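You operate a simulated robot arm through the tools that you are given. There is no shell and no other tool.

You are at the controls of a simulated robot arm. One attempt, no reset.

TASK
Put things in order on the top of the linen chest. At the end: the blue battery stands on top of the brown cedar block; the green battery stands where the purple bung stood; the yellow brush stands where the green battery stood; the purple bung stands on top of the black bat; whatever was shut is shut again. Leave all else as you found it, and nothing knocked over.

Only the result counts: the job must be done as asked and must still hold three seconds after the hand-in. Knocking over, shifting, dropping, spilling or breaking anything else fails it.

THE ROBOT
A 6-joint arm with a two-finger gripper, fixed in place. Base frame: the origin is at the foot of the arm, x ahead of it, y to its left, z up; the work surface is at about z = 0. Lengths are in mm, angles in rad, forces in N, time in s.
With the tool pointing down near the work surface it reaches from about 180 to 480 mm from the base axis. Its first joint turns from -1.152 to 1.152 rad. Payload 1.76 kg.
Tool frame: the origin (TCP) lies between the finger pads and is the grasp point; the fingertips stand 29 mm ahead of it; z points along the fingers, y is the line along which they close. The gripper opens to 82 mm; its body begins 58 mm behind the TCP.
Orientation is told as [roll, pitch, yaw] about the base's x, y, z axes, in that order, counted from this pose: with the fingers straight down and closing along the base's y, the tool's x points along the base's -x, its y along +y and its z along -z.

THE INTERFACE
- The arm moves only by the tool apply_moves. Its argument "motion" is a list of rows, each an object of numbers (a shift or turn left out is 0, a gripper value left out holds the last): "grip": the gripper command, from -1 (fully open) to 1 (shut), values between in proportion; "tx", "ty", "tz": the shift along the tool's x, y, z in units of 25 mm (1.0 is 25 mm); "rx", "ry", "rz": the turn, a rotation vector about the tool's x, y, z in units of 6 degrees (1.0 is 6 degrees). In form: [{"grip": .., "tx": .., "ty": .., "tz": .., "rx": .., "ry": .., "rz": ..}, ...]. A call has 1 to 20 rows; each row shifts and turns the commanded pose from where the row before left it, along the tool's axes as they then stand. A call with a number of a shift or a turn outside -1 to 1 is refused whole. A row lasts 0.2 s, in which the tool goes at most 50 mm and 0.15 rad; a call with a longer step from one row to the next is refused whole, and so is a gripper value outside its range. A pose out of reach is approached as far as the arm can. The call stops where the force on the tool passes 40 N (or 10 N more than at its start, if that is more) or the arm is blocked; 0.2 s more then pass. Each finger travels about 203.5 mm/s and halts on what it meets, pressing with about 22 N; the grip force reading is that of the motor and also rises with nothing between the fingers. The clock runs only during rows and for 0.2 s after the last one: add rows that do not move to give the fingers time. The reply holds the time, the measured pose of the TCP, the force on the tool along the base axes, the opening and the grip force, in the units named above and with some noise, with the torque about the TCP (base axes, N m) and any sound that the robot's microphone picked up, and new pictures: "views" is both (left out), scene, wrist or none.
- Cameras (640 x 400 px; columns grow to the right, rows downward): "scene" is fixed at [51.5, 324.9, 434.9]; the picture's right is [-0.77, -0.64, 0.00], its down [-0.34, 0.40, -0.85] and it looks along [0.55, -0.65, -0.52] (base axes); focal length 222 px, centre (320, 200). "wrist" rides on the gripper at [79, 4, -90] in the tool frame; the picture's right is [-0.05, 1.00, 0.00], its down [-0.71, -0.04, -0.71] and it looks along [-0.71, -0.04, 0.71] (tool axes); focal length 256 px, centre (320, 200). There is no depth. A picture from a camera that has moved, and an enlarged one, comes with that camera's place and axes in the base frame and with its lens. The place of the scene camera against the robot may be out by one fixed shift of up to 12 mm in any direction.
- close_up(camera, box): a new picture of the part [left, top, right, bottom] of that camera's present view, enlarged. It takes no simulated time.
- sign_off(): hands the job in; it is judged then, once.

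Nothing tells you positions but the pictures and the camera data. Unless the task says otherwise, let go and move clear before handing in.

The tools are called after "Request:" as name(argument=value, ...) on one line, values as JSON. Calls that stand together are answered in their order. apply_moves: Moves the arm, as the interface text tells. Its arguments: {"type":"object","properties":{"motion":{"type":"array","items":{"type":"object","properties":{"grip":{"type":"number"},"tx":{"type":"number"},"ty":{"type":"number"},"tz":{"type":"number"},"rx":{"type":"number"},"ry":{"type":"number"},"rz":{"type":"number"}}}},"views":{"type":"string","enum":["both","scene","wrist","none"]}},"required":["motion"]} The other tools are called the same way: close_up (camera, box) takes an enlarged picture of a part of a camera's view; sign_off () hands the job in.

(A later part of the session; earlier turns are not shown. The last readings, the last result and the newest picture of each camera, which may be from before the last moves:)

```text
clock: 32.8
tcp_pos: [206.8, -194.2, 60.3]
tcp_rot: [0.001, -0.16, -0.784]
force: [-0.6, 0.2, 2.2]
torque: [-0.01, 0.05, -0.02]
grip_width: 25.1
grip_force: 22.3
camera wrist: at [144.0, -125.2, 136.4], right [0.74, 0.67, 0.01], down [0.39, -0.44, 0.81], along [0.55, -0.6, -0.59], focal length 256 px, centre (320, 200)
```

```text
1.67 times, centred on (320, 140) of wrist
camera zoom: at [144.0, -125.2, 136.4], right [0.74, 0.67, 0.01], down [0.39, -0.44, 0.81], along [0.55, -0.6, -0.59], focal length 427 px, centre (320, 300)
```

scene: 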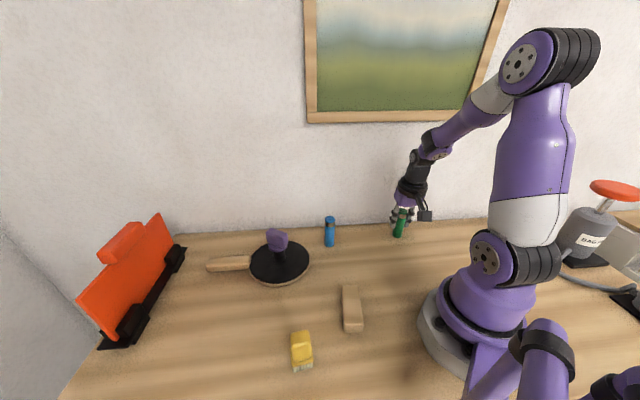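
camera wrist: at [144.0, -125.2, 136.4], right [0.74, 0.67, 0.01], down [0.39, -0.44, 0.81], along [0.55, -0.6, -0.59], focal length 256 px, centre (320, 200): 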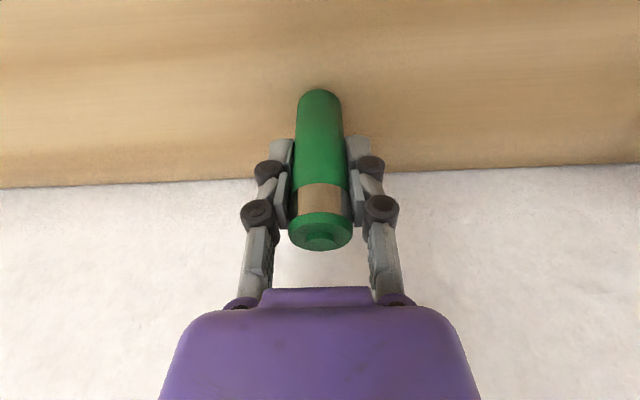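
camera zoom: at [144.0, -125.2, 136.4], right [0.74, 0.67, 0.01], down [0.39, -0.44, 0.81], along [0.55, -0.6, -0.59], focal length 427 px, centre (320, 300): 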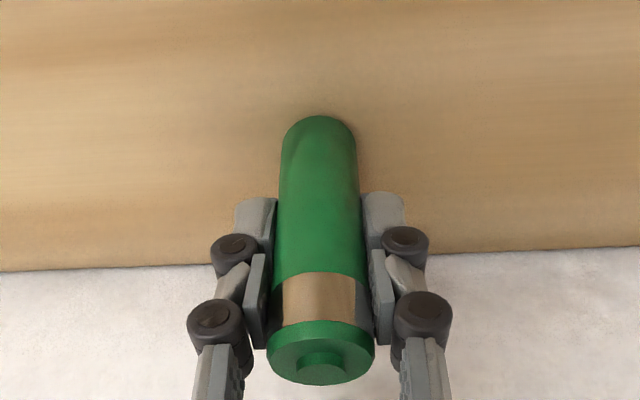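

The green battery is gripped at 25 mm. I'm lifting it straight up while keeping the tilt, then moving half way.

Request:
apply_moves(motion=[{"tx": -0.04, "tz": -0.253}, {"tx": -0.088, "tz": -0.557}, {"tx": -0.125, "tz": -0.79}, {"tx": -0.125, "tz": -0.79}, {"tx": -0.125, "tz": -0.79}, {"tx": -0.121, "tz": -0.772}, {}], views="both")

```text
clock: 34.4
tcp_pos: [206.0, -194.5, 162.1]
tcp_rot: [0.002, -0.158, -0.783]
force: [0.2, 0.3, -1.7]
torque: [0.0, 0.03, -0.01]
grip_width: 24.8
grip_force: 21.8
camera wrist: at [143.5, -125.1, 239.0], right [0.74, 0.67, 0.01], down [0.39, -0.44, 0.81], along [0.55, -0.6, -0.59], focal length 256 px, centre (320, 200)
```

scene: 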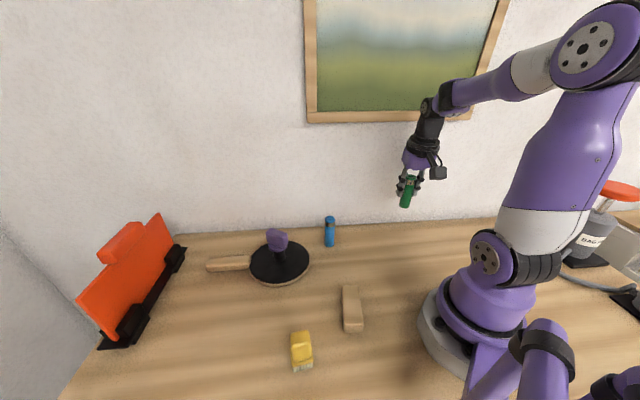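
wrist: 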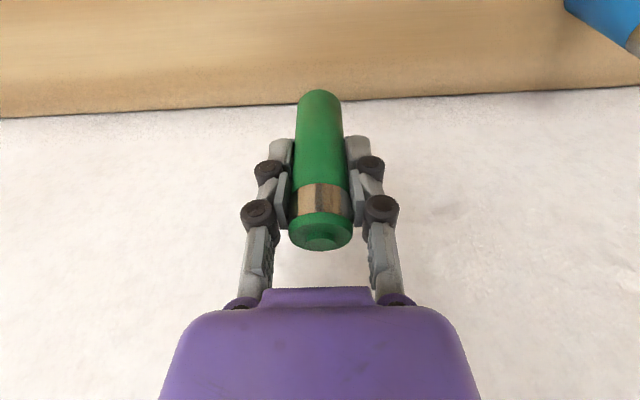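

Request:
apply_moves(motion=[{"tx": 0.6144, "ty": 0.888, "tz": -0.097}, {"tx": 0.6144, "ty": 0.888, "tz": -0.097}, {"tx": 0.6144, "ty": 0.888, "tz": -0.097}, {"tx": 0.6144, "ty": 0.888, "tz": -0.097}, {"tx": 0.6144, "ty": 0.888, "tz": -0.097}, {"tx": 0.6144, "ty": 0.888, "tz": -0.097}, {"tx": 0.6144, "ty": 0.888, "tz": -0.097}, {"tx": 0.6144, "ty": 0.888, "tz": -0.097}, {"tx": 0.6144, "ty": 0.888, "tz": -0.097}, {}], views="none")

Request:
apply_moves(motion=[{"rx": -0.156, "rz": -0.988}, {"rx": -0.156, "rz": -0.988}, {"rx": -0.156, "rz": -0.988}, {"rx": -0.156, "rz": -0.988}, {"rx": -0.156, "rz": -0.988}, {"rx": -0.156, "rz": -0.988}, {"rx": -0.156, "rz": -0.988}, {"rx": -0.156, "rz": -0.988}, {"rx": -0.156, "rz": -0.988}, {"rx": -0.156, "rz": -0.988}, {"rx": -0.156, "rz": -0.988}, {"rx": -0.156, "rz": -0.988}, {"rx": -0.156, "rz": -0.988}, {"rx": -0.156, "rz": -0.988}, {"rx": -0.156, "rz": -0.988}, {}], views="both")

```text
clock: 36.6
tcp_pos: [251.1, 46.3, 158.2]
tcp_rot: [0.0, -0.16, -0.788]
force: [-0.6, -0.7, 0.3]
torque: [0.01, 0.01, 0.0]
grip_width: 25.0
grip_force: 21.7
```

```text
clock: 40.0
tcp_pos: [247.6, 47.7, 160.8]
tcp_rot: [-0.002, -0.156, 0.79]
force: [-0.2, 0.5, -1.3]
torque: [-0.01, 0.02, 0.0]
grip_width: 24.6
grip_force: 22.2
camera wrist: at [180.6, -15.0, 236.7], right [-0.67, 0.74, 0.01], down [0.44, 0.39, 0.81], along [0.6, 0.55, -0.59], focal length 256 px, centre (320, 200)
```

scene: 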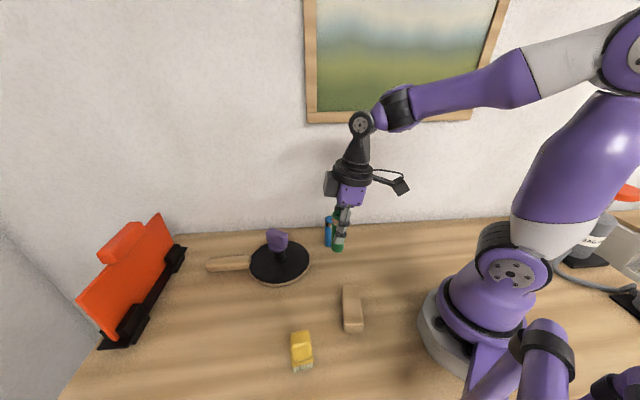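
wrist: 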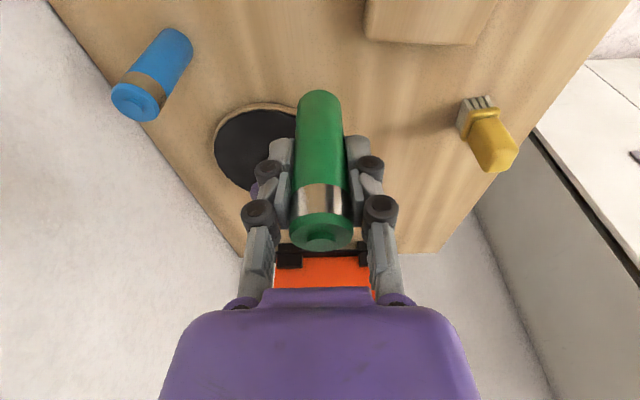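

Request:
apply_moves(motion=[{"tx": -0.877, "ty": 0.6218, "tz": 0.1386}, {"tx": -0.877, "ty": 0.6218, "tz": 0.1386}, {"tx": -0.877, "ty": 0.6218, "tz": 0.1386}, {"tx": -0.877, "ty": 0.6218, "tz": 0.1386}, {"tx": -0.877, "ty": 0.6218, "tz": 0.1386}, {"tx": -0.877, "ty": 0.6218, "tz": 0.1386}, {"tx": -0.877, "ty": 0.6218, "tz": 0.1386}, {"tx": -0.877, "ty": 0.6218, "tz": 0.1386}, {"tx": -0.877, "ty": 0.6218, "tz": 0.1386}, {}, {}], views="both")

Request:
apply_moves(motion=[{}], views="none")

Request:
apply_moves(motion=[{}], views="none")

```text
clock: 42.4
tcp_pos: [290.4, 287.2, 162.6]
tcp_rot: [0.0, -0.157, 0.788]
force: [1.0, 0.4, -1.4]
torque: [0.01, 0.01, -0.01]
grip_width: 24.7
grip_force: 21.8
camera wrist: at [222.3, 225.9, 238.5], right [-0.67, 0.74, 0.01], down [0.44, 0.39, 0.81], along [0.6, 0.55, -0.59], focal length 256 px, centre (320, 200)
```

scene: 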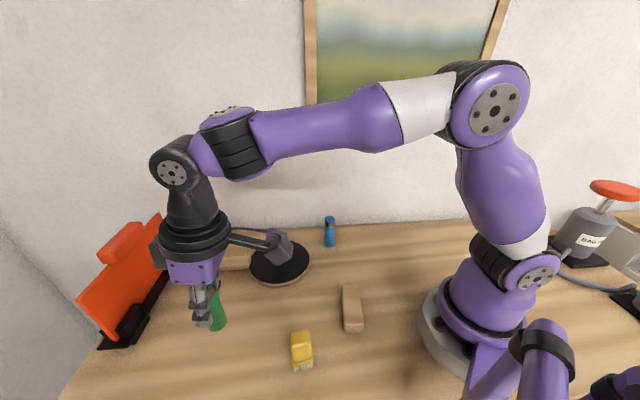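
wrist: 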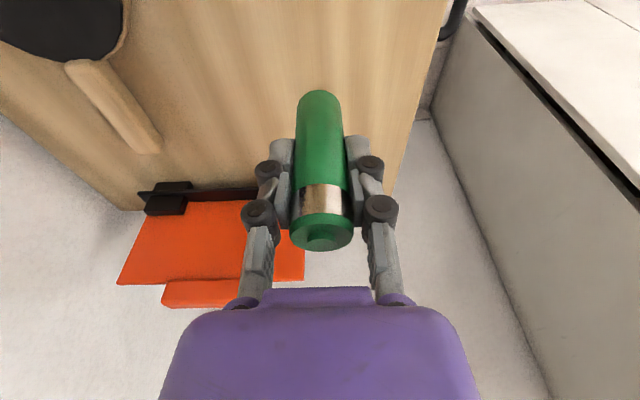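

```text
clock: 42.8
tcp_pos: [289.9, 287.3, 161.6]
tcp_rot: [-0.004, -0.159, 0.787]
force: [-0.2, 0.4, -1.0]
torque: [0.01, 0.01, 0.01]
grip_width: 24.5
grip_force: 22.5
```

```text
clock: 43.2
tcp_pos: [289.7, 287.4, 162.7]
tcp_rot: [-0.002, -0.157, 0.787]
force: [-0.1, 0.5, -0.6]
torque: [0.0, -0.05, 0.01]
grip_width: 24.6
grip_force: 22.1
```

Request:
apply_moves(motion=[{"tx": -0.034, "ty": -0.034}, {"tx": 0.1186, "tz": 0.751}, {"tx": 0.1186, "tz": 0.751}, {"tx": 0.1186, "tz": 0.751}, {"tx": 0.1186, "tz": 0.751}, {"tx": 0.075, "tz": 0.475}, {"tx": 0.0436, "tz": 0.276}, {}, {}], views="both")

Request:
close_up(camera="scene", box=[160, 270, 280, 390])

```text
clock: 45.2
tcp_pos: [292.8, 286.4, 65.0]
tcp_rot: [-0.001, -0.158, 0.786]
force: [-0.2, 0.1, 0.4]
torque: [-0.01, 0.0, 0.0]
grip_width: 24.1
grip_force: 22.6
camera wrist: at [224.7, 224.9, 141.3], right [-0.67, 0.74, 0.01], down [0.44, 0.39, 0.81], along [0.6, 0.55, -0.59], focal length 256 px, centre (320, 200)
```

scene: 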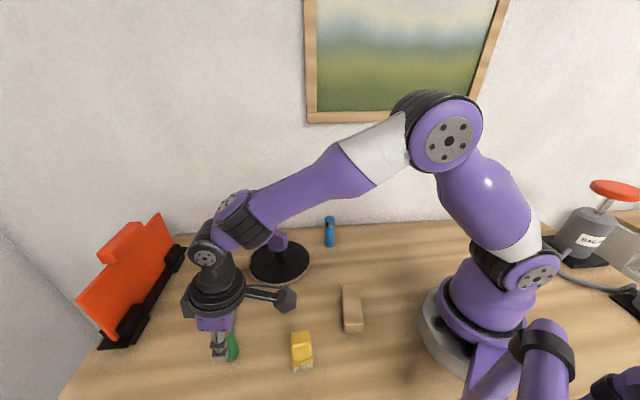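
wrist: 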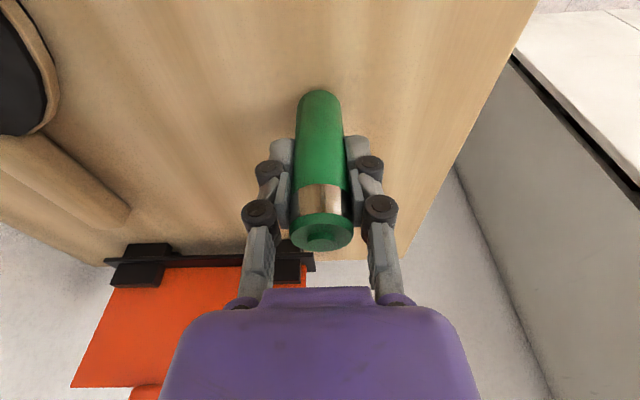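

```text
3.33 times, centred on (220, 330) of scene
camera zoom: at [51.5, 325.0, 434.9], right [-0.77, -0.64, 0.0], down [-0.34, 0.4, -0.85], along [0.55, -0.65, -0.52], focal length 740 px, centre (653, -233)
```

zoom: 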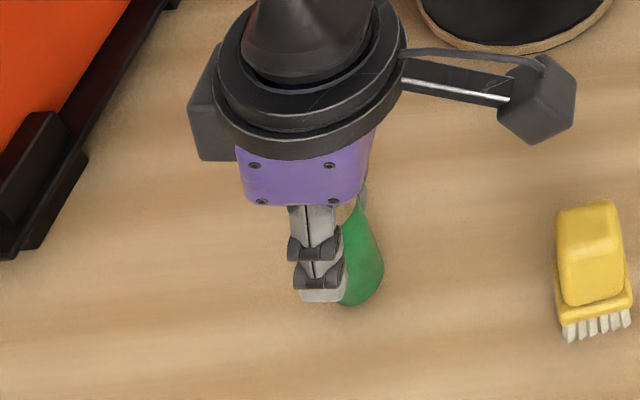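

Request:
apply_moves(motion=[{"tx": 0.012, "tz": 0.079}, {"tx": 0.006, "tz": 0.04}, {}], views="none")

```text
clock: 46.0
tcp_pos: [292.4, 287.3, 63.3]
tcp_rot: [-0.002, -0.157, 0.788]
force: [-0.2, -0.1, 0.0]
torque: [-0.01, -0.04, 0.01]
grip_width: 24.3
grip_force: 22.6
```

Request:
apply_moves(motion=[{"tx": 0.006, "tz": 0.04}, {}], views="none")

Request:
apply_moves(motion=[{"tx": 0.006, "tz": 0.04}, {}], views="none")

```text
clock: 46.6
tcp_pos: [291.3, 285.6, 61.2]
tcp_rot: [-0.003, -0.157, 0.787]
force: [-0.2, 0.2, -1.0]
torque: [-0.01, -0.02, -0.01]
grip_width: 24.5
grip_force: 21.6
```

```text
clock: 47.2
tcp_pos: [292.8, 287.3, 60.2]
tcp_rot: [-0.002, -0.159, 0.786]
force: [-1.1, -4.0, 8.2]
torque: [-0.1, 0.1, 0.02]
grip_width: 24.4
grip_force: 22.4
```

Contact at 8 N, and the battery is vertical at the old bung place. I'm releasing slowly.

Request:
apply_moves(motion=[{"tx": -0.001, "tz": -0.01}, {"grip": 0.36}, {"grip": 0.3}, {"grip": 0.1}, {"grip": -0.4}, {"grip": -1}, {}], views="both")

Request:
close_up(camera="scene", box=[160, 270, 280, 390])

Request:
close_up(camera="wrist", box=[180, 20, 460, 260])

```text
clock: 48.8
tcp_pos: [293.8, 286.4, 60.2]
tcp_rot: [-0.002, -0.157, 0.789]
force: [0.3, -0.6, -0.4]
torque: [0.03, -0.04, 0.0]
grip_width: 81.8
grip_force: 0.0
camera wrist: at [224.2, 224.6, 136.6], right [-0.67, 0.74, 0.01], down [0.44, 0.39, 0.81], along [0.6, 0.55, -0.59], focal length 256 px, centre (320, 200)
```

scene: 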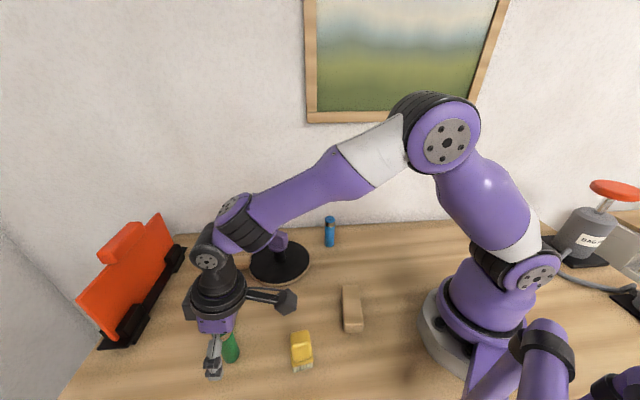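
wrist: 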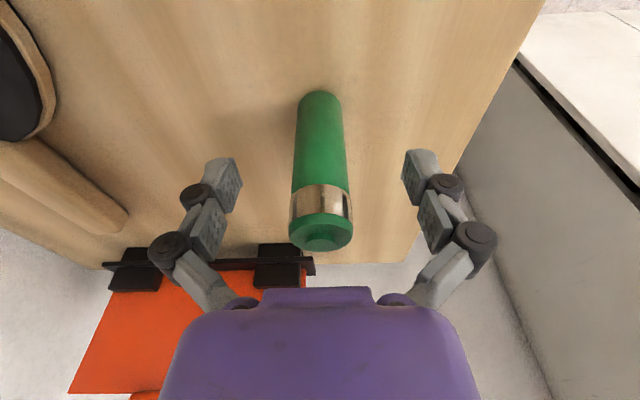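

```text
3.33 times, centred on (220, 330) of scene
camera zoom: at [51.5, 324.9, 434.9], right [-0.77, -0.64, 0.0], down [-0.34, 0.4, -0.85], along [0.55, -0.65, -0.52], focal length 740 px, centre (653, -233)
```

zoom: 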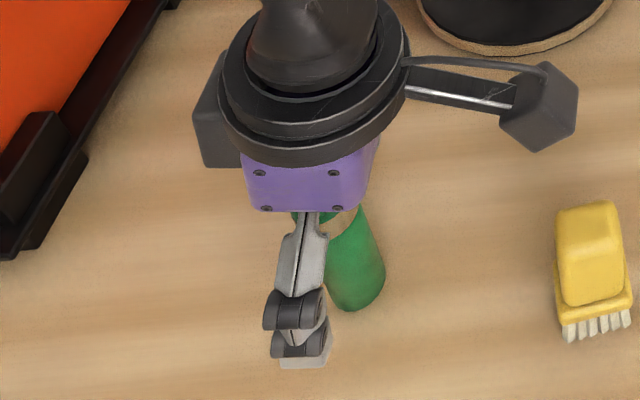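

```text
1.67 times, centred on (320, 140) of wrist
camera zoom: at [224.2, 224.6, 136.6], right [-0.67, 0.74, 0.01], down [0.44, 0.39, 0.81], along [0.6, 0.55, -0.59], focal length 427 px, centre (320, 300)
```

zoom: 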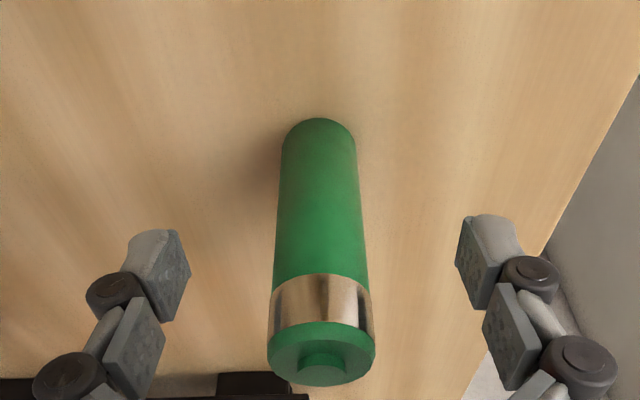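

Green stands at the bung's old spot. I'm lifting away and moving above the yellow brush.

Request:
apply_moves(motion=[{"tx": -0.06, "tz": -0.38}, {"tx": -0.125, "tz": -0.79}, {"tx": -0.125, "tz": -0.79}, {"tx": -0.125, "tz": -0.79}, {"tx": -0.125, "tz": -0.79}, {"tx": -0.125, "tz": -0.79}, {"tx": 0.857, "ty": 0.142, "tz": -0.135}, {"tx": 0.857, "ty": 0.142, "tz": -0.135}, {"tx": 0.857, "ty": 0.142, "tz": -0.135}, {"tx": 0.857, "ty": 0.142, "tz": -0.135}, {"tx": 0.857, "ty": 0.142, "tz": -0.135}, {"tx": 0.857, "ty": 0.142, "tz": -0.135}, {}, {}], views="both")

Request:
close_up(camera="scene", box=[160, 270, 340, 400])

Request:
close_up(camera="wrist", box=[240, 0, 400, 160])

```text
clock: 51.8
tcp_pos: [183.0, 208.3, 169.3]
tcp_rot: [-0.001, -0.156, 0.788]
force: [1.2, -0.5, -0.1]
torque: [0.0, -0.02, 0.01]
grip_width: 82.1
grip_force: 0.1
camera wrist: at [114.8, 147.3, 245.4], right [-0.67, 0.74, 0.01], down [0.44, 0.39, 0.81], along [0.6, 0.55, -0.59], focal length 256 px, centre (320, 200)
```

scene: 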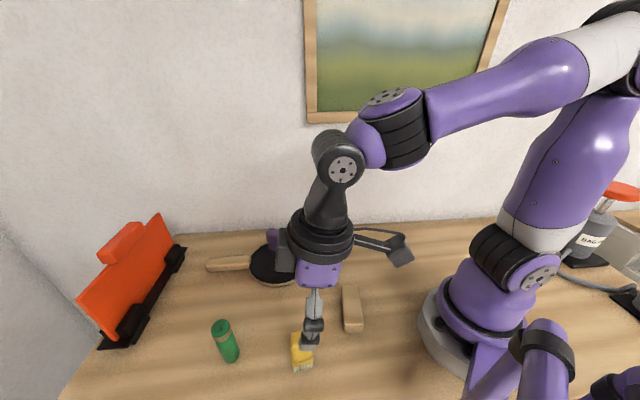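
wrist: 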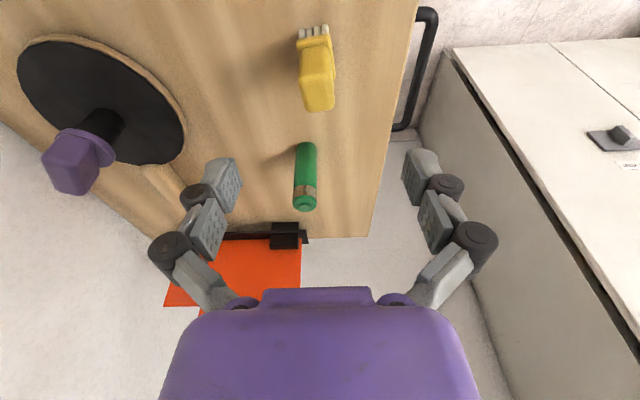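

```text
3.08 times, centred on (250, 335) of scene
camera zoom: at [51.5, 324.9, 434.9], right [-0.77, -0.64, 0.0], down [-0.34, 0.4, -0.85], along [0.55, -0.65, -0.52], focal length 683 px, centre (535, -215)
```

zoom: 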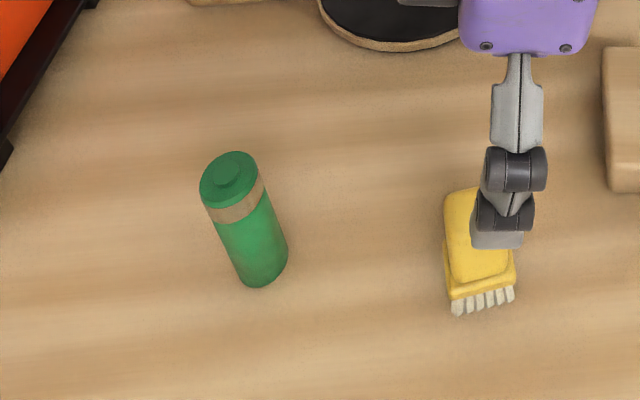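

```text
2.50 times, centred on (320, 80) of wrist
camera zoom: at [114.8, 147.3, 245.4], right [-0.67, 0.74, 0.01], down [0.44, 0.39, 0.81], along [0.6, 0.55, -0.59], focal length 640 px, centre (320, 500)
```

zoom: 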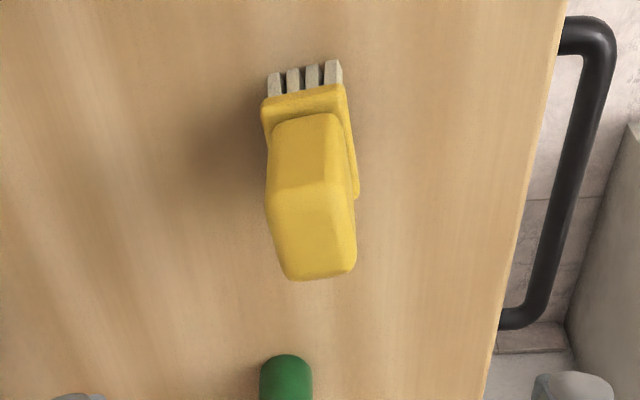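

The brush's centre is at about (194, 214), its handle top is at z≈70 and its yaw is about 51°. I'll align over it, keeping the tilt, and lower part way.

Request:
apply_moves(motion=[{"tx": -0.474, "ty": -0.12, "tz": 0.075}, {"rx": -0.143, "rz": -0.909}, {"tx": 0.111, "tz": 0.7}, {"tx": 0.111, "tz": 0.7}, {"tx": 0.111, "tz": 0.7}, {"tx": 0.111, "tz": 0.7}, {}, {}], views="both")

Request:
close_up(camera="wrist", box=[200, 0, 440, 240])

Request:
close_up(camera="scene", box=[240, 270, 380, 400])

```text
clock: 53.6
tcp_pos: [196.5, 216.4, 99.8]
tcp_rot: [-0.002, -0.156, 0.885]
force: [-0.3, 0.3, 0.3]
torque: [-0.03, -0.01, -0.02]
grip_width: 82.0
grip_force: 0.0
camera wrist: at [133.5, 147.9, 175.5], right [-0.74, 0.67, 0.01], down [0.4, 0.43, 0.81], along [0.54, 0.6, -0.59], focal length 256 px, centre (320, 200)
```

scene: 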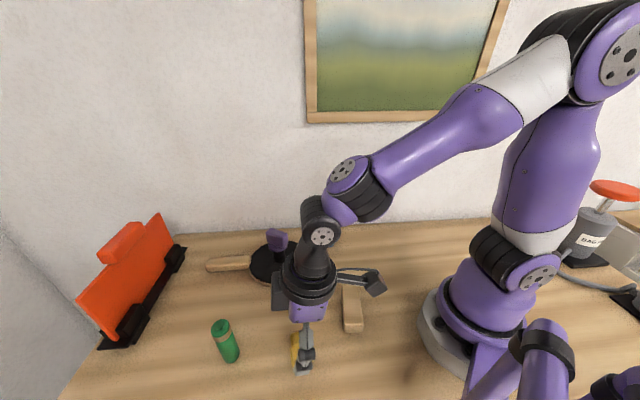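
wrist: 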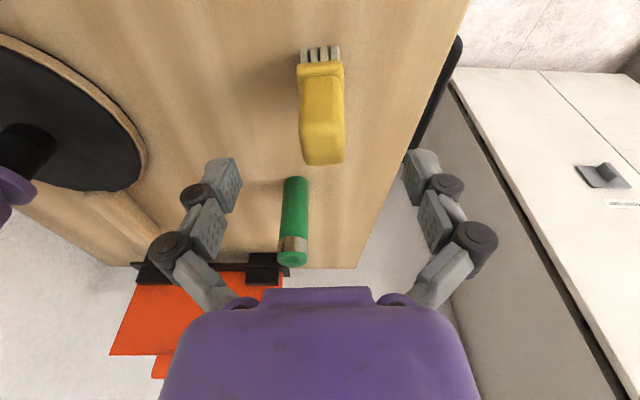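

```text
1.67 times, centred on (320, 120) of wrist
camera zoom: at [133.5, 147.9, 175.5], right [-0.74, 0.67, 0.01], down [0.4, 0.43, 0.81], along [0.54, 0.6, -0.59], focal length 427 px, centre (320, 333)
```

zoom: 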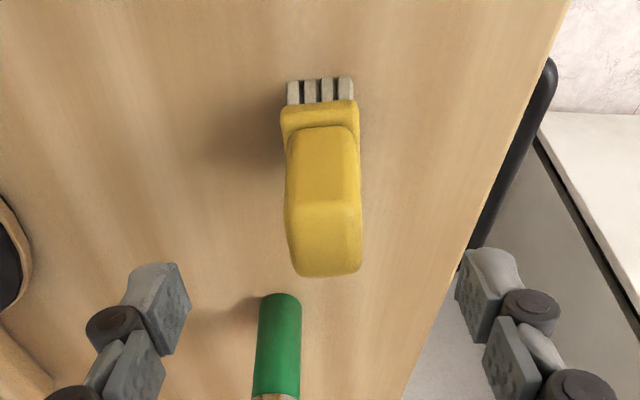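

```text
3.08 times, centred on (310, 335) of scene
camera zoom: at [51.5, 324.9, 434.9], right [-0.77, -0.64, 0.0], down [-0.34, 0.4, -0.85], along [0.55, -0.65, -0.52], focal length 683 px, centre (351, -215)
```

zoom: 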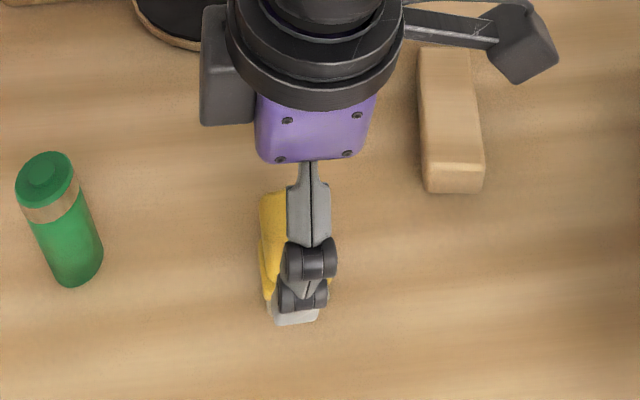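

Request:
apply_moves(motion=[{"tx": 0.07, "tz": 0.447}, {"tx": 0.07, "tz": 0.447}, {"tx": 0.06, "tz": 0.38}, {}, {}], views="both")

Request:
close_up(camera="wrist", box=[180, 20, 460, 260])

Request:
close_up(camera="scene", box=[260, 300, 350, 400])

```text
clock: 54.8
tcp_pos: [196.3, 214.7, 66.6]
tcp_rot: [-0.001, -0.156, 0.884]
force: [0.3, -0.4, -1.2]
torque: [0.06, 0.0, -0.03]
grip_width: 81.7
grip_force: 0.0
camera wrist: at [133.7, 147.1, 142.6], right [-0.74, 0.67, 0.01], down [0.4, 0.43, 0.81], along [0.54, 0.6, -0.59], focal length 256 px, centre (320, 200)
```

scene: 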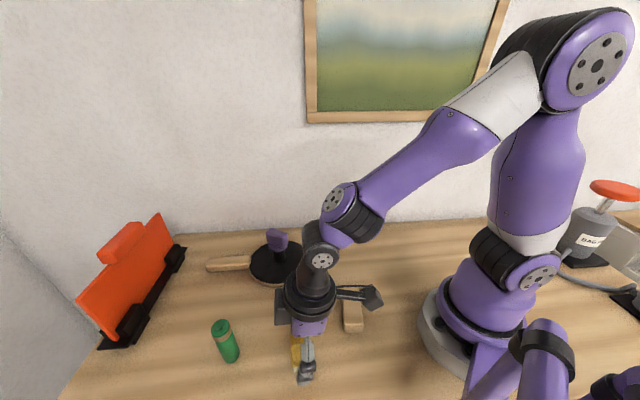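
wrist: 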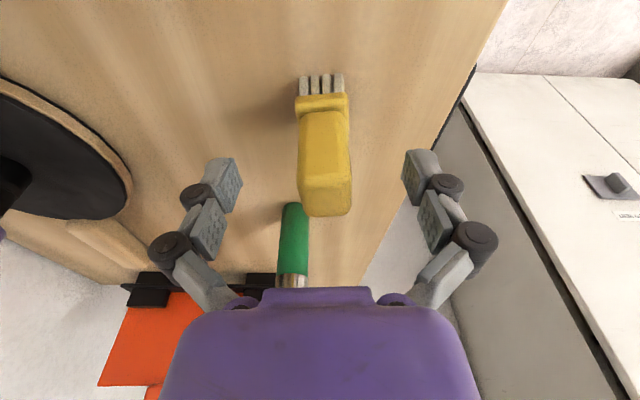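

```text
1.67 times, centred on (320, 140) of wrist
camera zoom: at [133.7, 147.1, 142.6], right [-0.74, 0.67, 0.01], down [0.4, 0.43, 0.81], along [0.54, 0.6, -0.59], focal length 427 px, centre (320, 300)
```

zoom: 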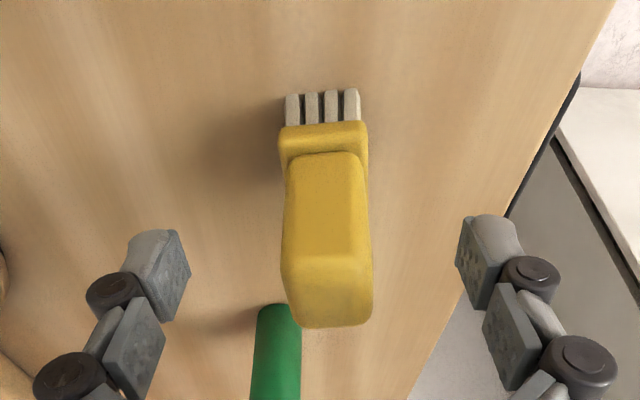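

```text
4.00 times, centred on (305, 350) of scene
camera zoom: at [51.5, 324.9, 434.9], right [-0.77, -0.64, 0.0], down [-0.34, 0.4, -0.85], along [0.55, -0.65, -0.52], focal length 888 px, centre (380, -400)
```

zoom: 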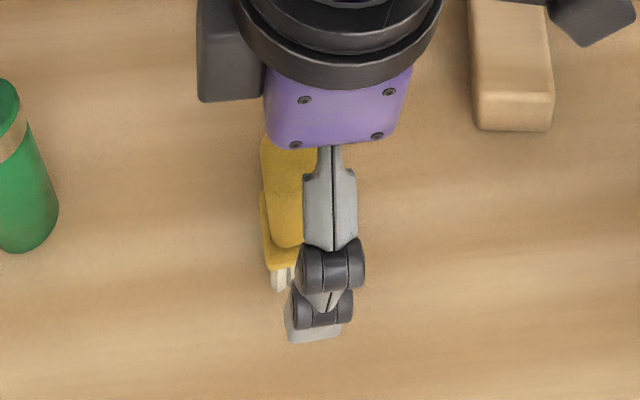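

Request:
apply_moves(motion=[{"tx": 0.019, "tz": 0.12}, {"grip": -0.3}, {"grip": 0.15}, {"grip": 0.35}, {"grip": 1}, {}, {}], views="both")

Request:
close_up(camera="wrist", box=[180, 20, 460, 260])

```text
clock: 56.4
tcp_pos: [196.9, 214.7, 63.0]
tcp_rot: [-0.002, -0.156, 0.885]
force: [0.4, 0.7, 0.6]
torque: [0.01, -0.01, 0.01]
grip_width: 23.1
grip_force: 21.9
camera wrist: at [134.1, 147.2, 139.7], right [-0.74, 0.67, 0.01], down [0.4, 0.43, 0.81], along [0.54, 0.6, -0.59], focal length 256 px, centre (320, 200)
```

scene: 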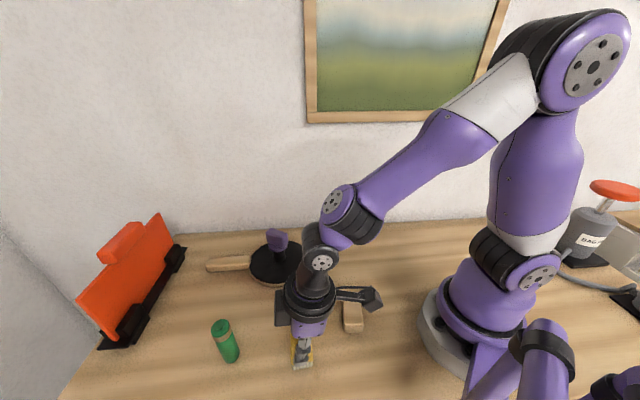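
wrist: 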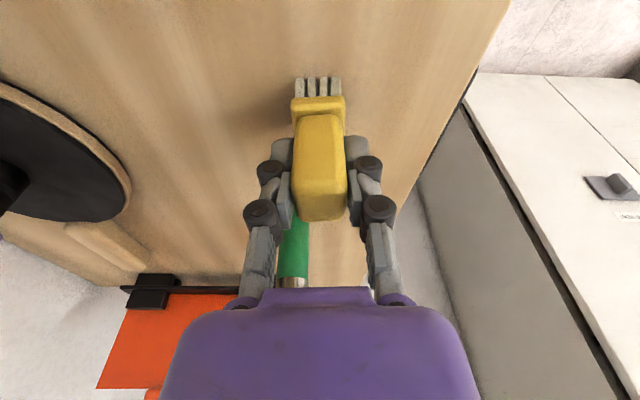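

```text
1.67 times, centred on (320, 140) of wrist
camera zoom: at [134.1, 147.2, 139.7], right [-0.74, 0.67, 0.01], down [0.4, 0.43, 0.81], along [0.54, 0.6, -0.59], focal length 427 px, centre (320, 300)
```

zoom: 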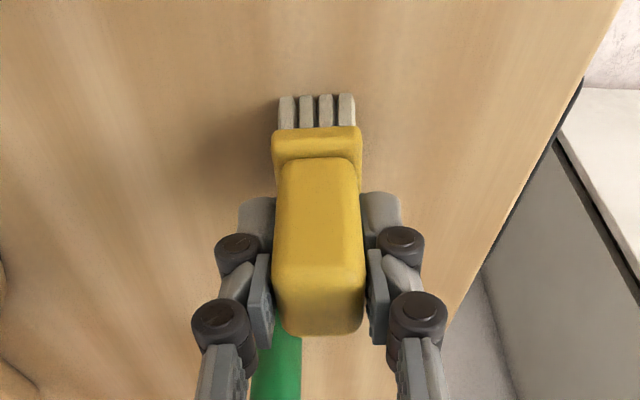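

The brush is held at 23 mm. I'm lifting it and carrying it around in an arc toward the green battery's old place.

Request:
apply_moves(motion=[{"tx": -0.04, "tz": -0.253}, {"tx": -0.088, "tz": -0.557}, {"tx": -0.125, "tz": -0.79}, {"tx": -0.125, "tz": -0.79}, {"tx": -0.125, "tz": -0.79}, {"tx": -0.121, "tz": -0.772}, {}, {"tx": 0.586, "ty": -0.893, "tz": -0.0926}, {"tx": 0.586, "ty": -0.893, "tz": -0.0926}, {"tx": 0.586, "ty": -0.893, "tz": -0.0926}, {"tx": 0.586, "ty": -0.893, "tz": -0.0926}, {"tx": 0.586, "ty": -0.893, "tz": -0.0926}, {"tx": 0.586, "ty": -0.893, "tz": -0.0926}, {"tx": 0.586, "ty": -0.893, "tz": -0.0926}, {"tx": 0.586, "ty": -0.893, "tz": -0.0926}, {}], views="both")

Request:
apply_moves(motion=[{"rx": 0.1555, "rz": 0.985}, {"rx": 0.1555, "rz": 0.985}, {"rx": 0.1555, "rz": 0.985}, {"rx": 0.1555, "rz": 0.985}, {"rx": 0.1555, "rz": 0.985}, {"rx": 0.1555, "rz": 0.985}, {"rx": 0.1555, "rz": 0.985}, {"rx": 0.1555, "rz": 0.985}, {"rx": 0.1555, "rz": 0.985}, {"rx": 0.1555, "rz": 0.985}, {"rx": 0.1555, "rz": 0.985}, {"rx": 0.1555, "rz": 0.985}, {"rx": 0.1555, "rz": 0.985}, {"rx": 0.1555, "rz": 0.985}, {"rx": 0.1555, "rz": 0.985}, {"rx": 0.1555, "rz": 0.985}, {}, {}], views="both")

```text
clock: 59.8
tcp_pos: [258.2, 11.4, 166.4]
tcp_rot: [-0.003, -0.157, 0.885]
force: [0.7, -0.1, -0.3]
torque: [0.0, -0.01, 0.01]
grip_width: 22.9
grip_force: 22.0
camera wrist: at [194.9, -56.1, 241.5], right [-0.74, 0.67, 0.01], down [0.4, 0.43, 0.81], along [0.54, 0.6, -0.59], focal length 256 px, centre (320, 200)
```

scene: 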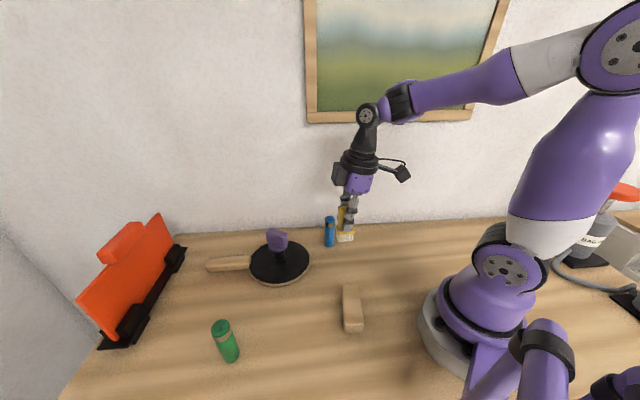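
wrist: 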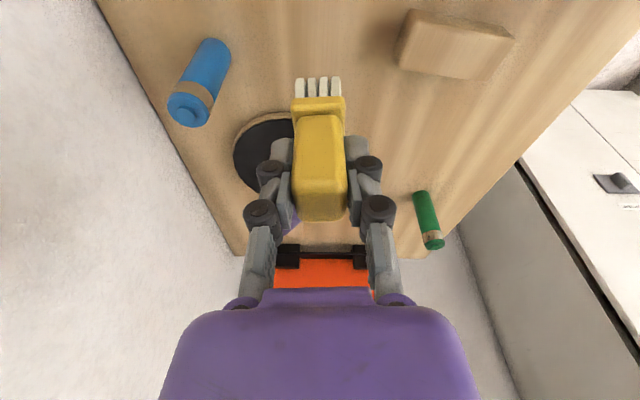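

```text
clock: 63.6
tcp_pos: [257.6, 9.2, 163.6]
tcp_rot: [0.0, -0.158, -0.786]
force: [0.3, -0.9, -0.4]
torque: [0.02, 0.02, -0.01]
grip_width: 22.8
grip_force: 22.2
camera wrist: at [195.1, 79.5, 240.0], right [0.74, 0.67, 0.01], down [0.39, -0.44, 0.81], along [0.54, -0.6, -0.59], focal length 256 px, centre (320, 200)
```

scene: 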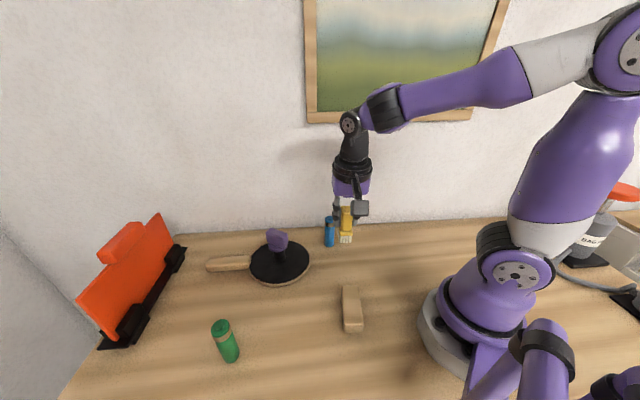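
wrist: 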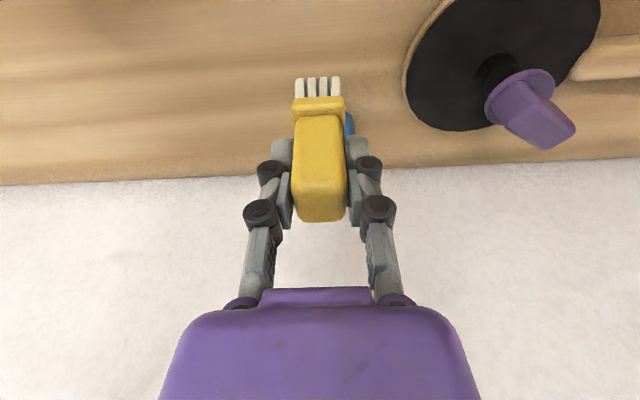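

Request:
apply_moves(motion=[{"tx": -0.5266, "ty": -0.896, "tz": 0.0831}, {"tx": -0.5266, "ty": -0.896, "tz": 0.0831}, {"tx": -0.5266, "ty": -0.896, "tz": 0.0831}, {"tx": -0.5266, "ty": -0.896, "tz": 0.0831}, {"tx": -0.5266, "ty": -0.896, "tz": 0.0831}, {"tx": -0.5266, "ty": -0.896, "tz": 0.0831}, {"tx": -0.5266, "ty": -0.896, "tz": 0.0831}, {"tx": -0.5266, "ty": -0.896, "tz": 0.0831}, {}, {}], views="both")

Request:
apply_moves(motion=[{}], views="none")

Request:
apply_moves(motion=[{}], views="none")

Request:
apply_moves(motion=[{}], views="none")

```text
clock: 65.8
tcp_pos: [208.8, -193.8, 164.4]
tcp_rot: [0.002, -0.157, -0.787]
force: [-0.3, 0.3, -0.3]
torque: [-0.06, 0.0, -0.04]
grip_width: 23.0
grip_force: 22.0
camera wrist: at [145.6, -124.4, 240.6], right [0.74, 0.67, 0.01], down [0.39, -0.44, 0.81], along [0.54, -0.6, -0.59], focal length 256 px, centre (320, 200)
```

scene: 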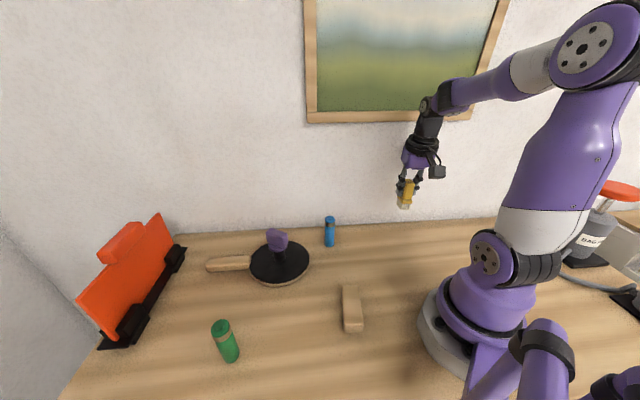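
wrist: 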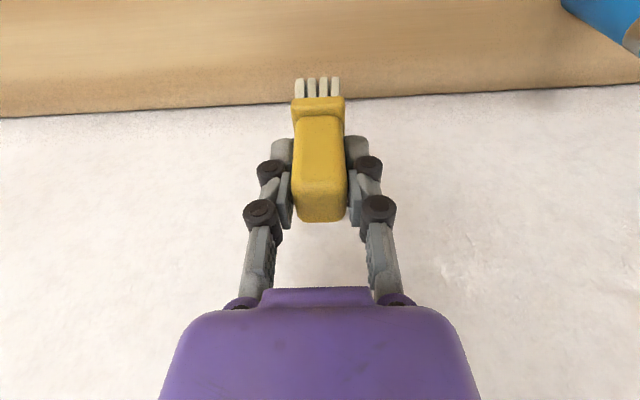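

```text
clock: 66.2
tcp_pos: [208.3, -193.2, 164.4]
tcp_rot: [0.0, -0.157, -0.787]
force: [-0.3, -0.1, -0.3]
torque: [0.02, -0.02, -0.01]
grip_width: 23.0
grip_force: 22.3
```

```text
clock: 66.6
tcp_pos: [207.3, -193.4, 165.1]
tcp_rot: [0.0, -0.157, -0.788]
force: [0.3, 0.8, 0.1]
torque: [0.01, 0.04, 0.02]
grip_width: 22.7
grip_force: 21.8
```

```text
clock: 67.0
tcp_pos: [207.9, -193.9, 165.4]
tcp_rot: [0.002, -0.155, -0.788]
force: [-0.1, -0.3, 0.3]
torque: [0.02, 0.01, -0.02]
grip_width: 22.8
grip_force: 22.3
```

Request:
apply_moves(motion=[{"tx": 0.12, "tz": 0.76}, {"tx": 0.12, "tz": 0.76}, {"tx": 0.12, "tz": 0.76}, {"tx": 0.12, "tz": 0.76}, {"tx": 0.075, "tz": 0.475}, {"tx": 0.044, "tz": 0.279}, {}, {}], views="both")

Request:
close_up(camera="scene", box=[360, 190, 440, 250])

```text
clock: 68.8
tcp_pos: [207.8, -190.3, 69.6]
tcp_rot: [0.002, -0.157, -0.789]
force: [0.4, 0.3, 0.1]
torque: [0.0, -0.03, 0.03]
grip_width: 23.2
grip_force: 21.8
camera wrist: at [145.0, -122.4, 145.2], right [0.74, 0.67, 0.01], down [0.39, -0.44, 0.81], along [0.54, -0.6, -0.59], focal length 256 px, centre (320, 200)
```

scene: 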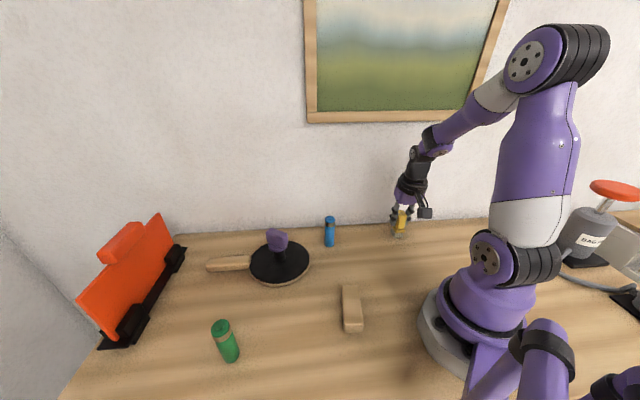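
wrist: 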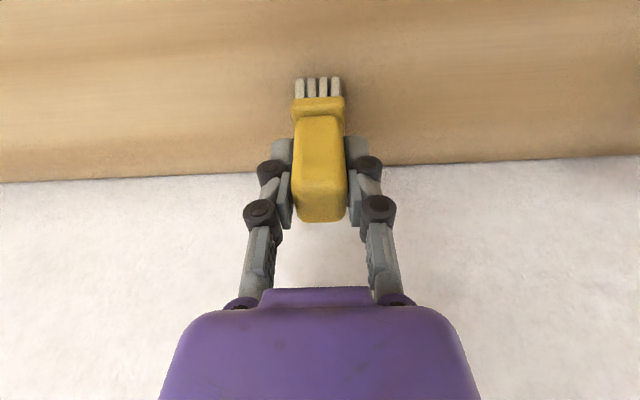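

```text
6.67 times, centred on (400, 220) of scene
camera zoom: at [51.5, 324.9, 434.9], right [-0.77, -0.64, 0.0], down [-0.34, 0.4, -0.85], along [0.55, -0.65, -0.52], focal length 1479 px, centre (-213, 67)
```

zoom: 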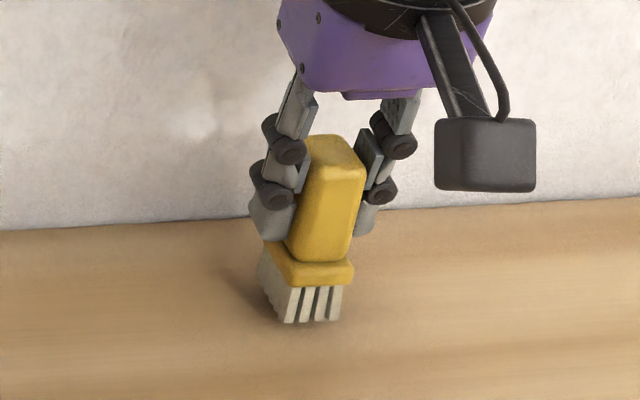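

Request:
apply_moves(motion=[{"tx": 0.0125, "tz": 0.079}, {"tx": 0.0125, "tz": 0.079}, {"tx": 0.006, "tz": 0.04}, {}], views="none")

Request:
apply_moves(motion=[{"tx": 0.006, "tz": 0.04}, {}], views="none")

```text
clock: 69.8
tcp_pos: [208.6, -192.7, 64.3]
tcp_rot: [0.002, -0.159, -0.787]
force: [-3.0, 2.3, 17.5]
torque: [0.16, 0.23, 0.01]
grip_width: 23.3
grip_force: 21.7
```

```text
clock: 70.4
tcp_pos: [207.8, -191.7, 61.7]
tcp_rot: [0.001, -0.158, -0.79]
force: [-2.4, 0.5, 18.8]
torque: [-0.08, 0.01, -0.04]
grip_width: 22.9
grip_force: 21.9
```

Contact at about 18 N. I'm easing off slightly and releasing the brush.

Request:
apply_moves(motion=[{"tx": -0.005, "tz": -0.03}, {}, {"grip": 0.4}, {"grip": 0.3}, {"grip": 0.1}, {"grip": -0.4}, {"grip": -1}, {}], views="both")

Request:
close_up(camera="scene", box=[360, 190, 440, 250])

```text
clock: 72.2
tcp_pos: [207.1, -191.6, 63.4]
tcp_rot: [0.003, -0.157, -0.787]
force: [0.6, 0.4, -0.4]
torque: [0.04, 0.03, 0.04]
grip_width: 81.8
grip_force: 0.1
camera wrist: at [145.0, -122.7, 139.1], right [0.74, 0.67, 0.01], down [0.39, -0.44, 0.81], along [0.54, -0.6, -0.59], focal length 256 px, centre (320, 200)
```

scene: 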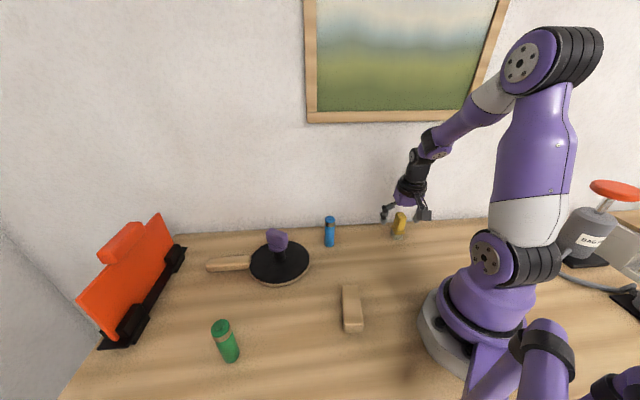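
wrist: 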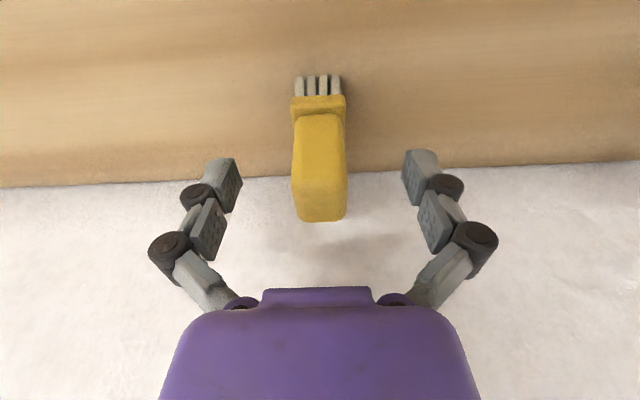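

```text
6.67 times, centred on (400, 220) of scene
camera zoom: at [51.5, 324.9, 434.9], right [-0.77, -0.64, 0.0], down [-0.34, 0.4, -0.85], along [0.55, -0.65, -0.52], focal length 1479 px, centre (-213, 67)
```

zoom: 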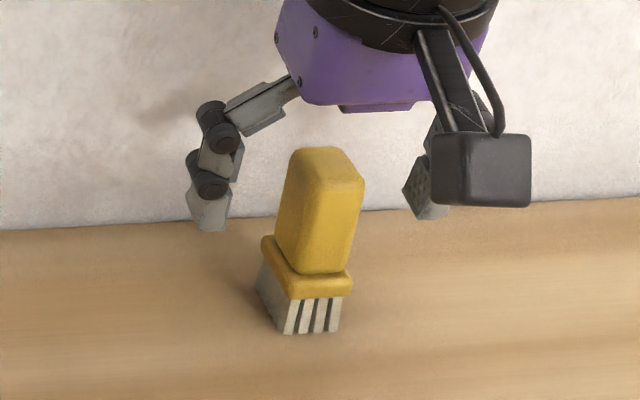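

The brush stands within about 3 mm of green's old spot. I'm rising clear, moving to the blue battery and taking out the tilt.

Request:
apply_moves(motion=[{"tx": -0.06, "tz": -0.38}, {"tx": -0.125, "tz": -0.79}, {"tx": -0.125, "tz": -0.79}, {"tx": -0.125, "tz": -0.79}, {"tx": -0.125, "tz": -0.79}, {"tx": -0.125, "tz": -0.79}, {}], views="both")

Request:
apply_moves(motion=[{"tx": 0.1008, "ty": 0.988, "tz": -0.016}, {"tx": 0.1008, "ty": 0.988, "tz": -0.016}, {"tx": 0.1008, "ty": 0.988, "tz": -0.016}, {"tx": 0.1008, "ty": 0.988, "tz": -0.016}, {"tx": 0.1008, "ty": 0.988, "tz": -0.016}, {"tx": 0.1008, "ty": 0.988, "tz": -0.016}, {"tx": 0.1008, "ty": 0.988, "tz": -0.016}, {"tx": 0.1008, "ty": 0.988, "tz": -0.016}, {}, {"ry": 0.75}, {"ry": 0.75}, {"rz": -0.918}, {"rz": -0.918}, {"rz": -0.918}, {"rz": -0.918}, {"rz": -0.918}, {"rz": -0.918}, {"rz": -0.918}, {}, {}], views="both")

Request:
close_up(camera="scene", box=[360, 190, 440, 250])

Request:
close_up(camera="wrist", box=[240, 0, 400, 140])

```text
clock: 73.8
tcp_pos: [206.1, -189.5, 172.3]
tcp_rot: [0.002, -0.156, -0.787]
force: [1.0, 1.1, -0.6]
torque: [0.01, 0.0, -0.03]
grip_width: 82.1
grip_force: 0.0
camera wrist: at [143.5, -120.9, 248.6], right [0.74, 0.67, 0.01], down [0.39, -0.44, 0.81], along [0.54, -0.6, -0.59], focal length 256 px, centre (320, 200)
```

scene: 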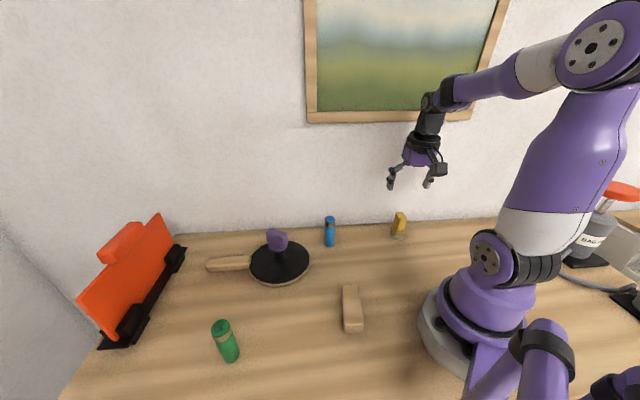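
wrist: 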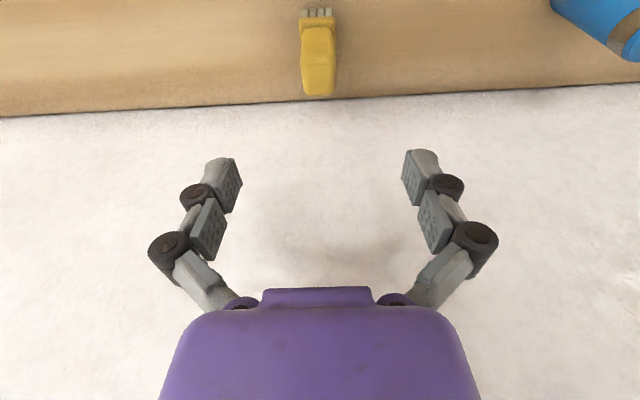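

```text
clock: 78.0
tcp_pos: [333.9, -37.5, 172.7]
tcp_rot: [0.002, -0.002, -0.112]
force: [0.3, 0.5, 0.5]
torque: [0.0, 0.03, -0.02]
grip_width: 82.2
grip_force: 0.0
camera wrist: at [254.1, -23.5, 262.9], right [0.17, 0.99, 0.0], down [0.7, -0.12, 0.71], along [0.7, -0.12, -0.71], focal length 256 px, centre (320, 200)
```

scene: 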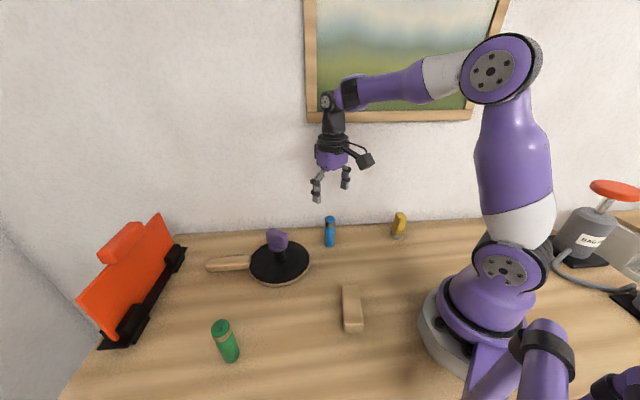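
wrist: 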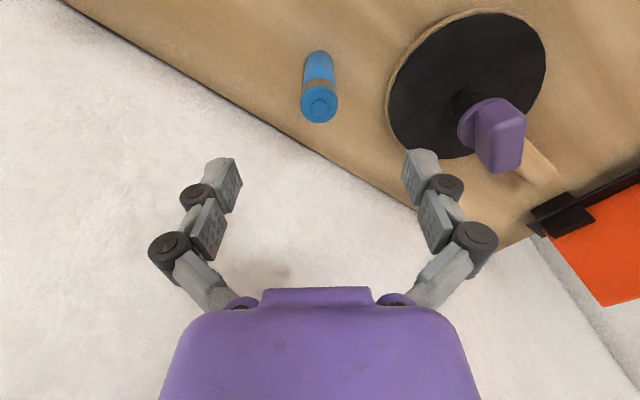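

```text
6.67 times, centred on (400, 220) of scene
camera zoom: at [51.5, 324.9, 434.9], right [-0.77, -0.64, 0.0], down [-0.34, 0.4, -0.85], along [0.55, -0.65, -0.52], focal length 1479 px, centre (-213, 67)
```

zoom: 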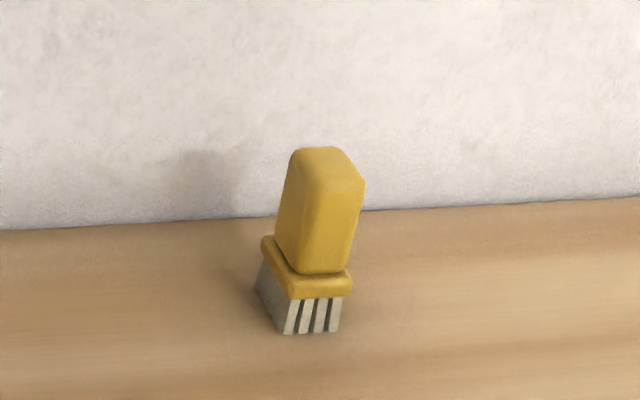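

```text
2.86 times, centred on (320, 70) of wrist
camera zoom: at [254.1, -23.5, 262.9], right [0.17, 0.99, 0.0], down [0.7, -0.12, 0.71], along [0.7, -0.12, -0.71], focal length 731 px, centre (320, 571)
```

zoom: 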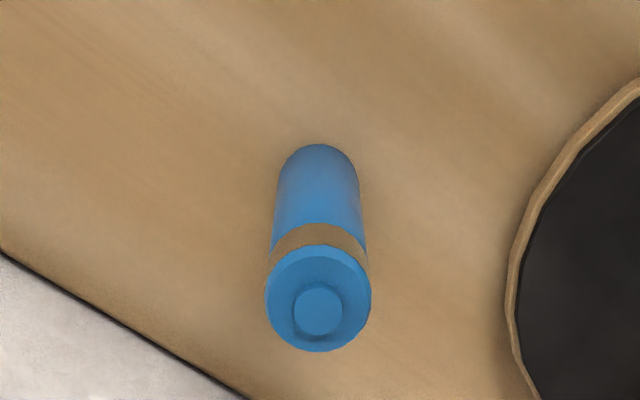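

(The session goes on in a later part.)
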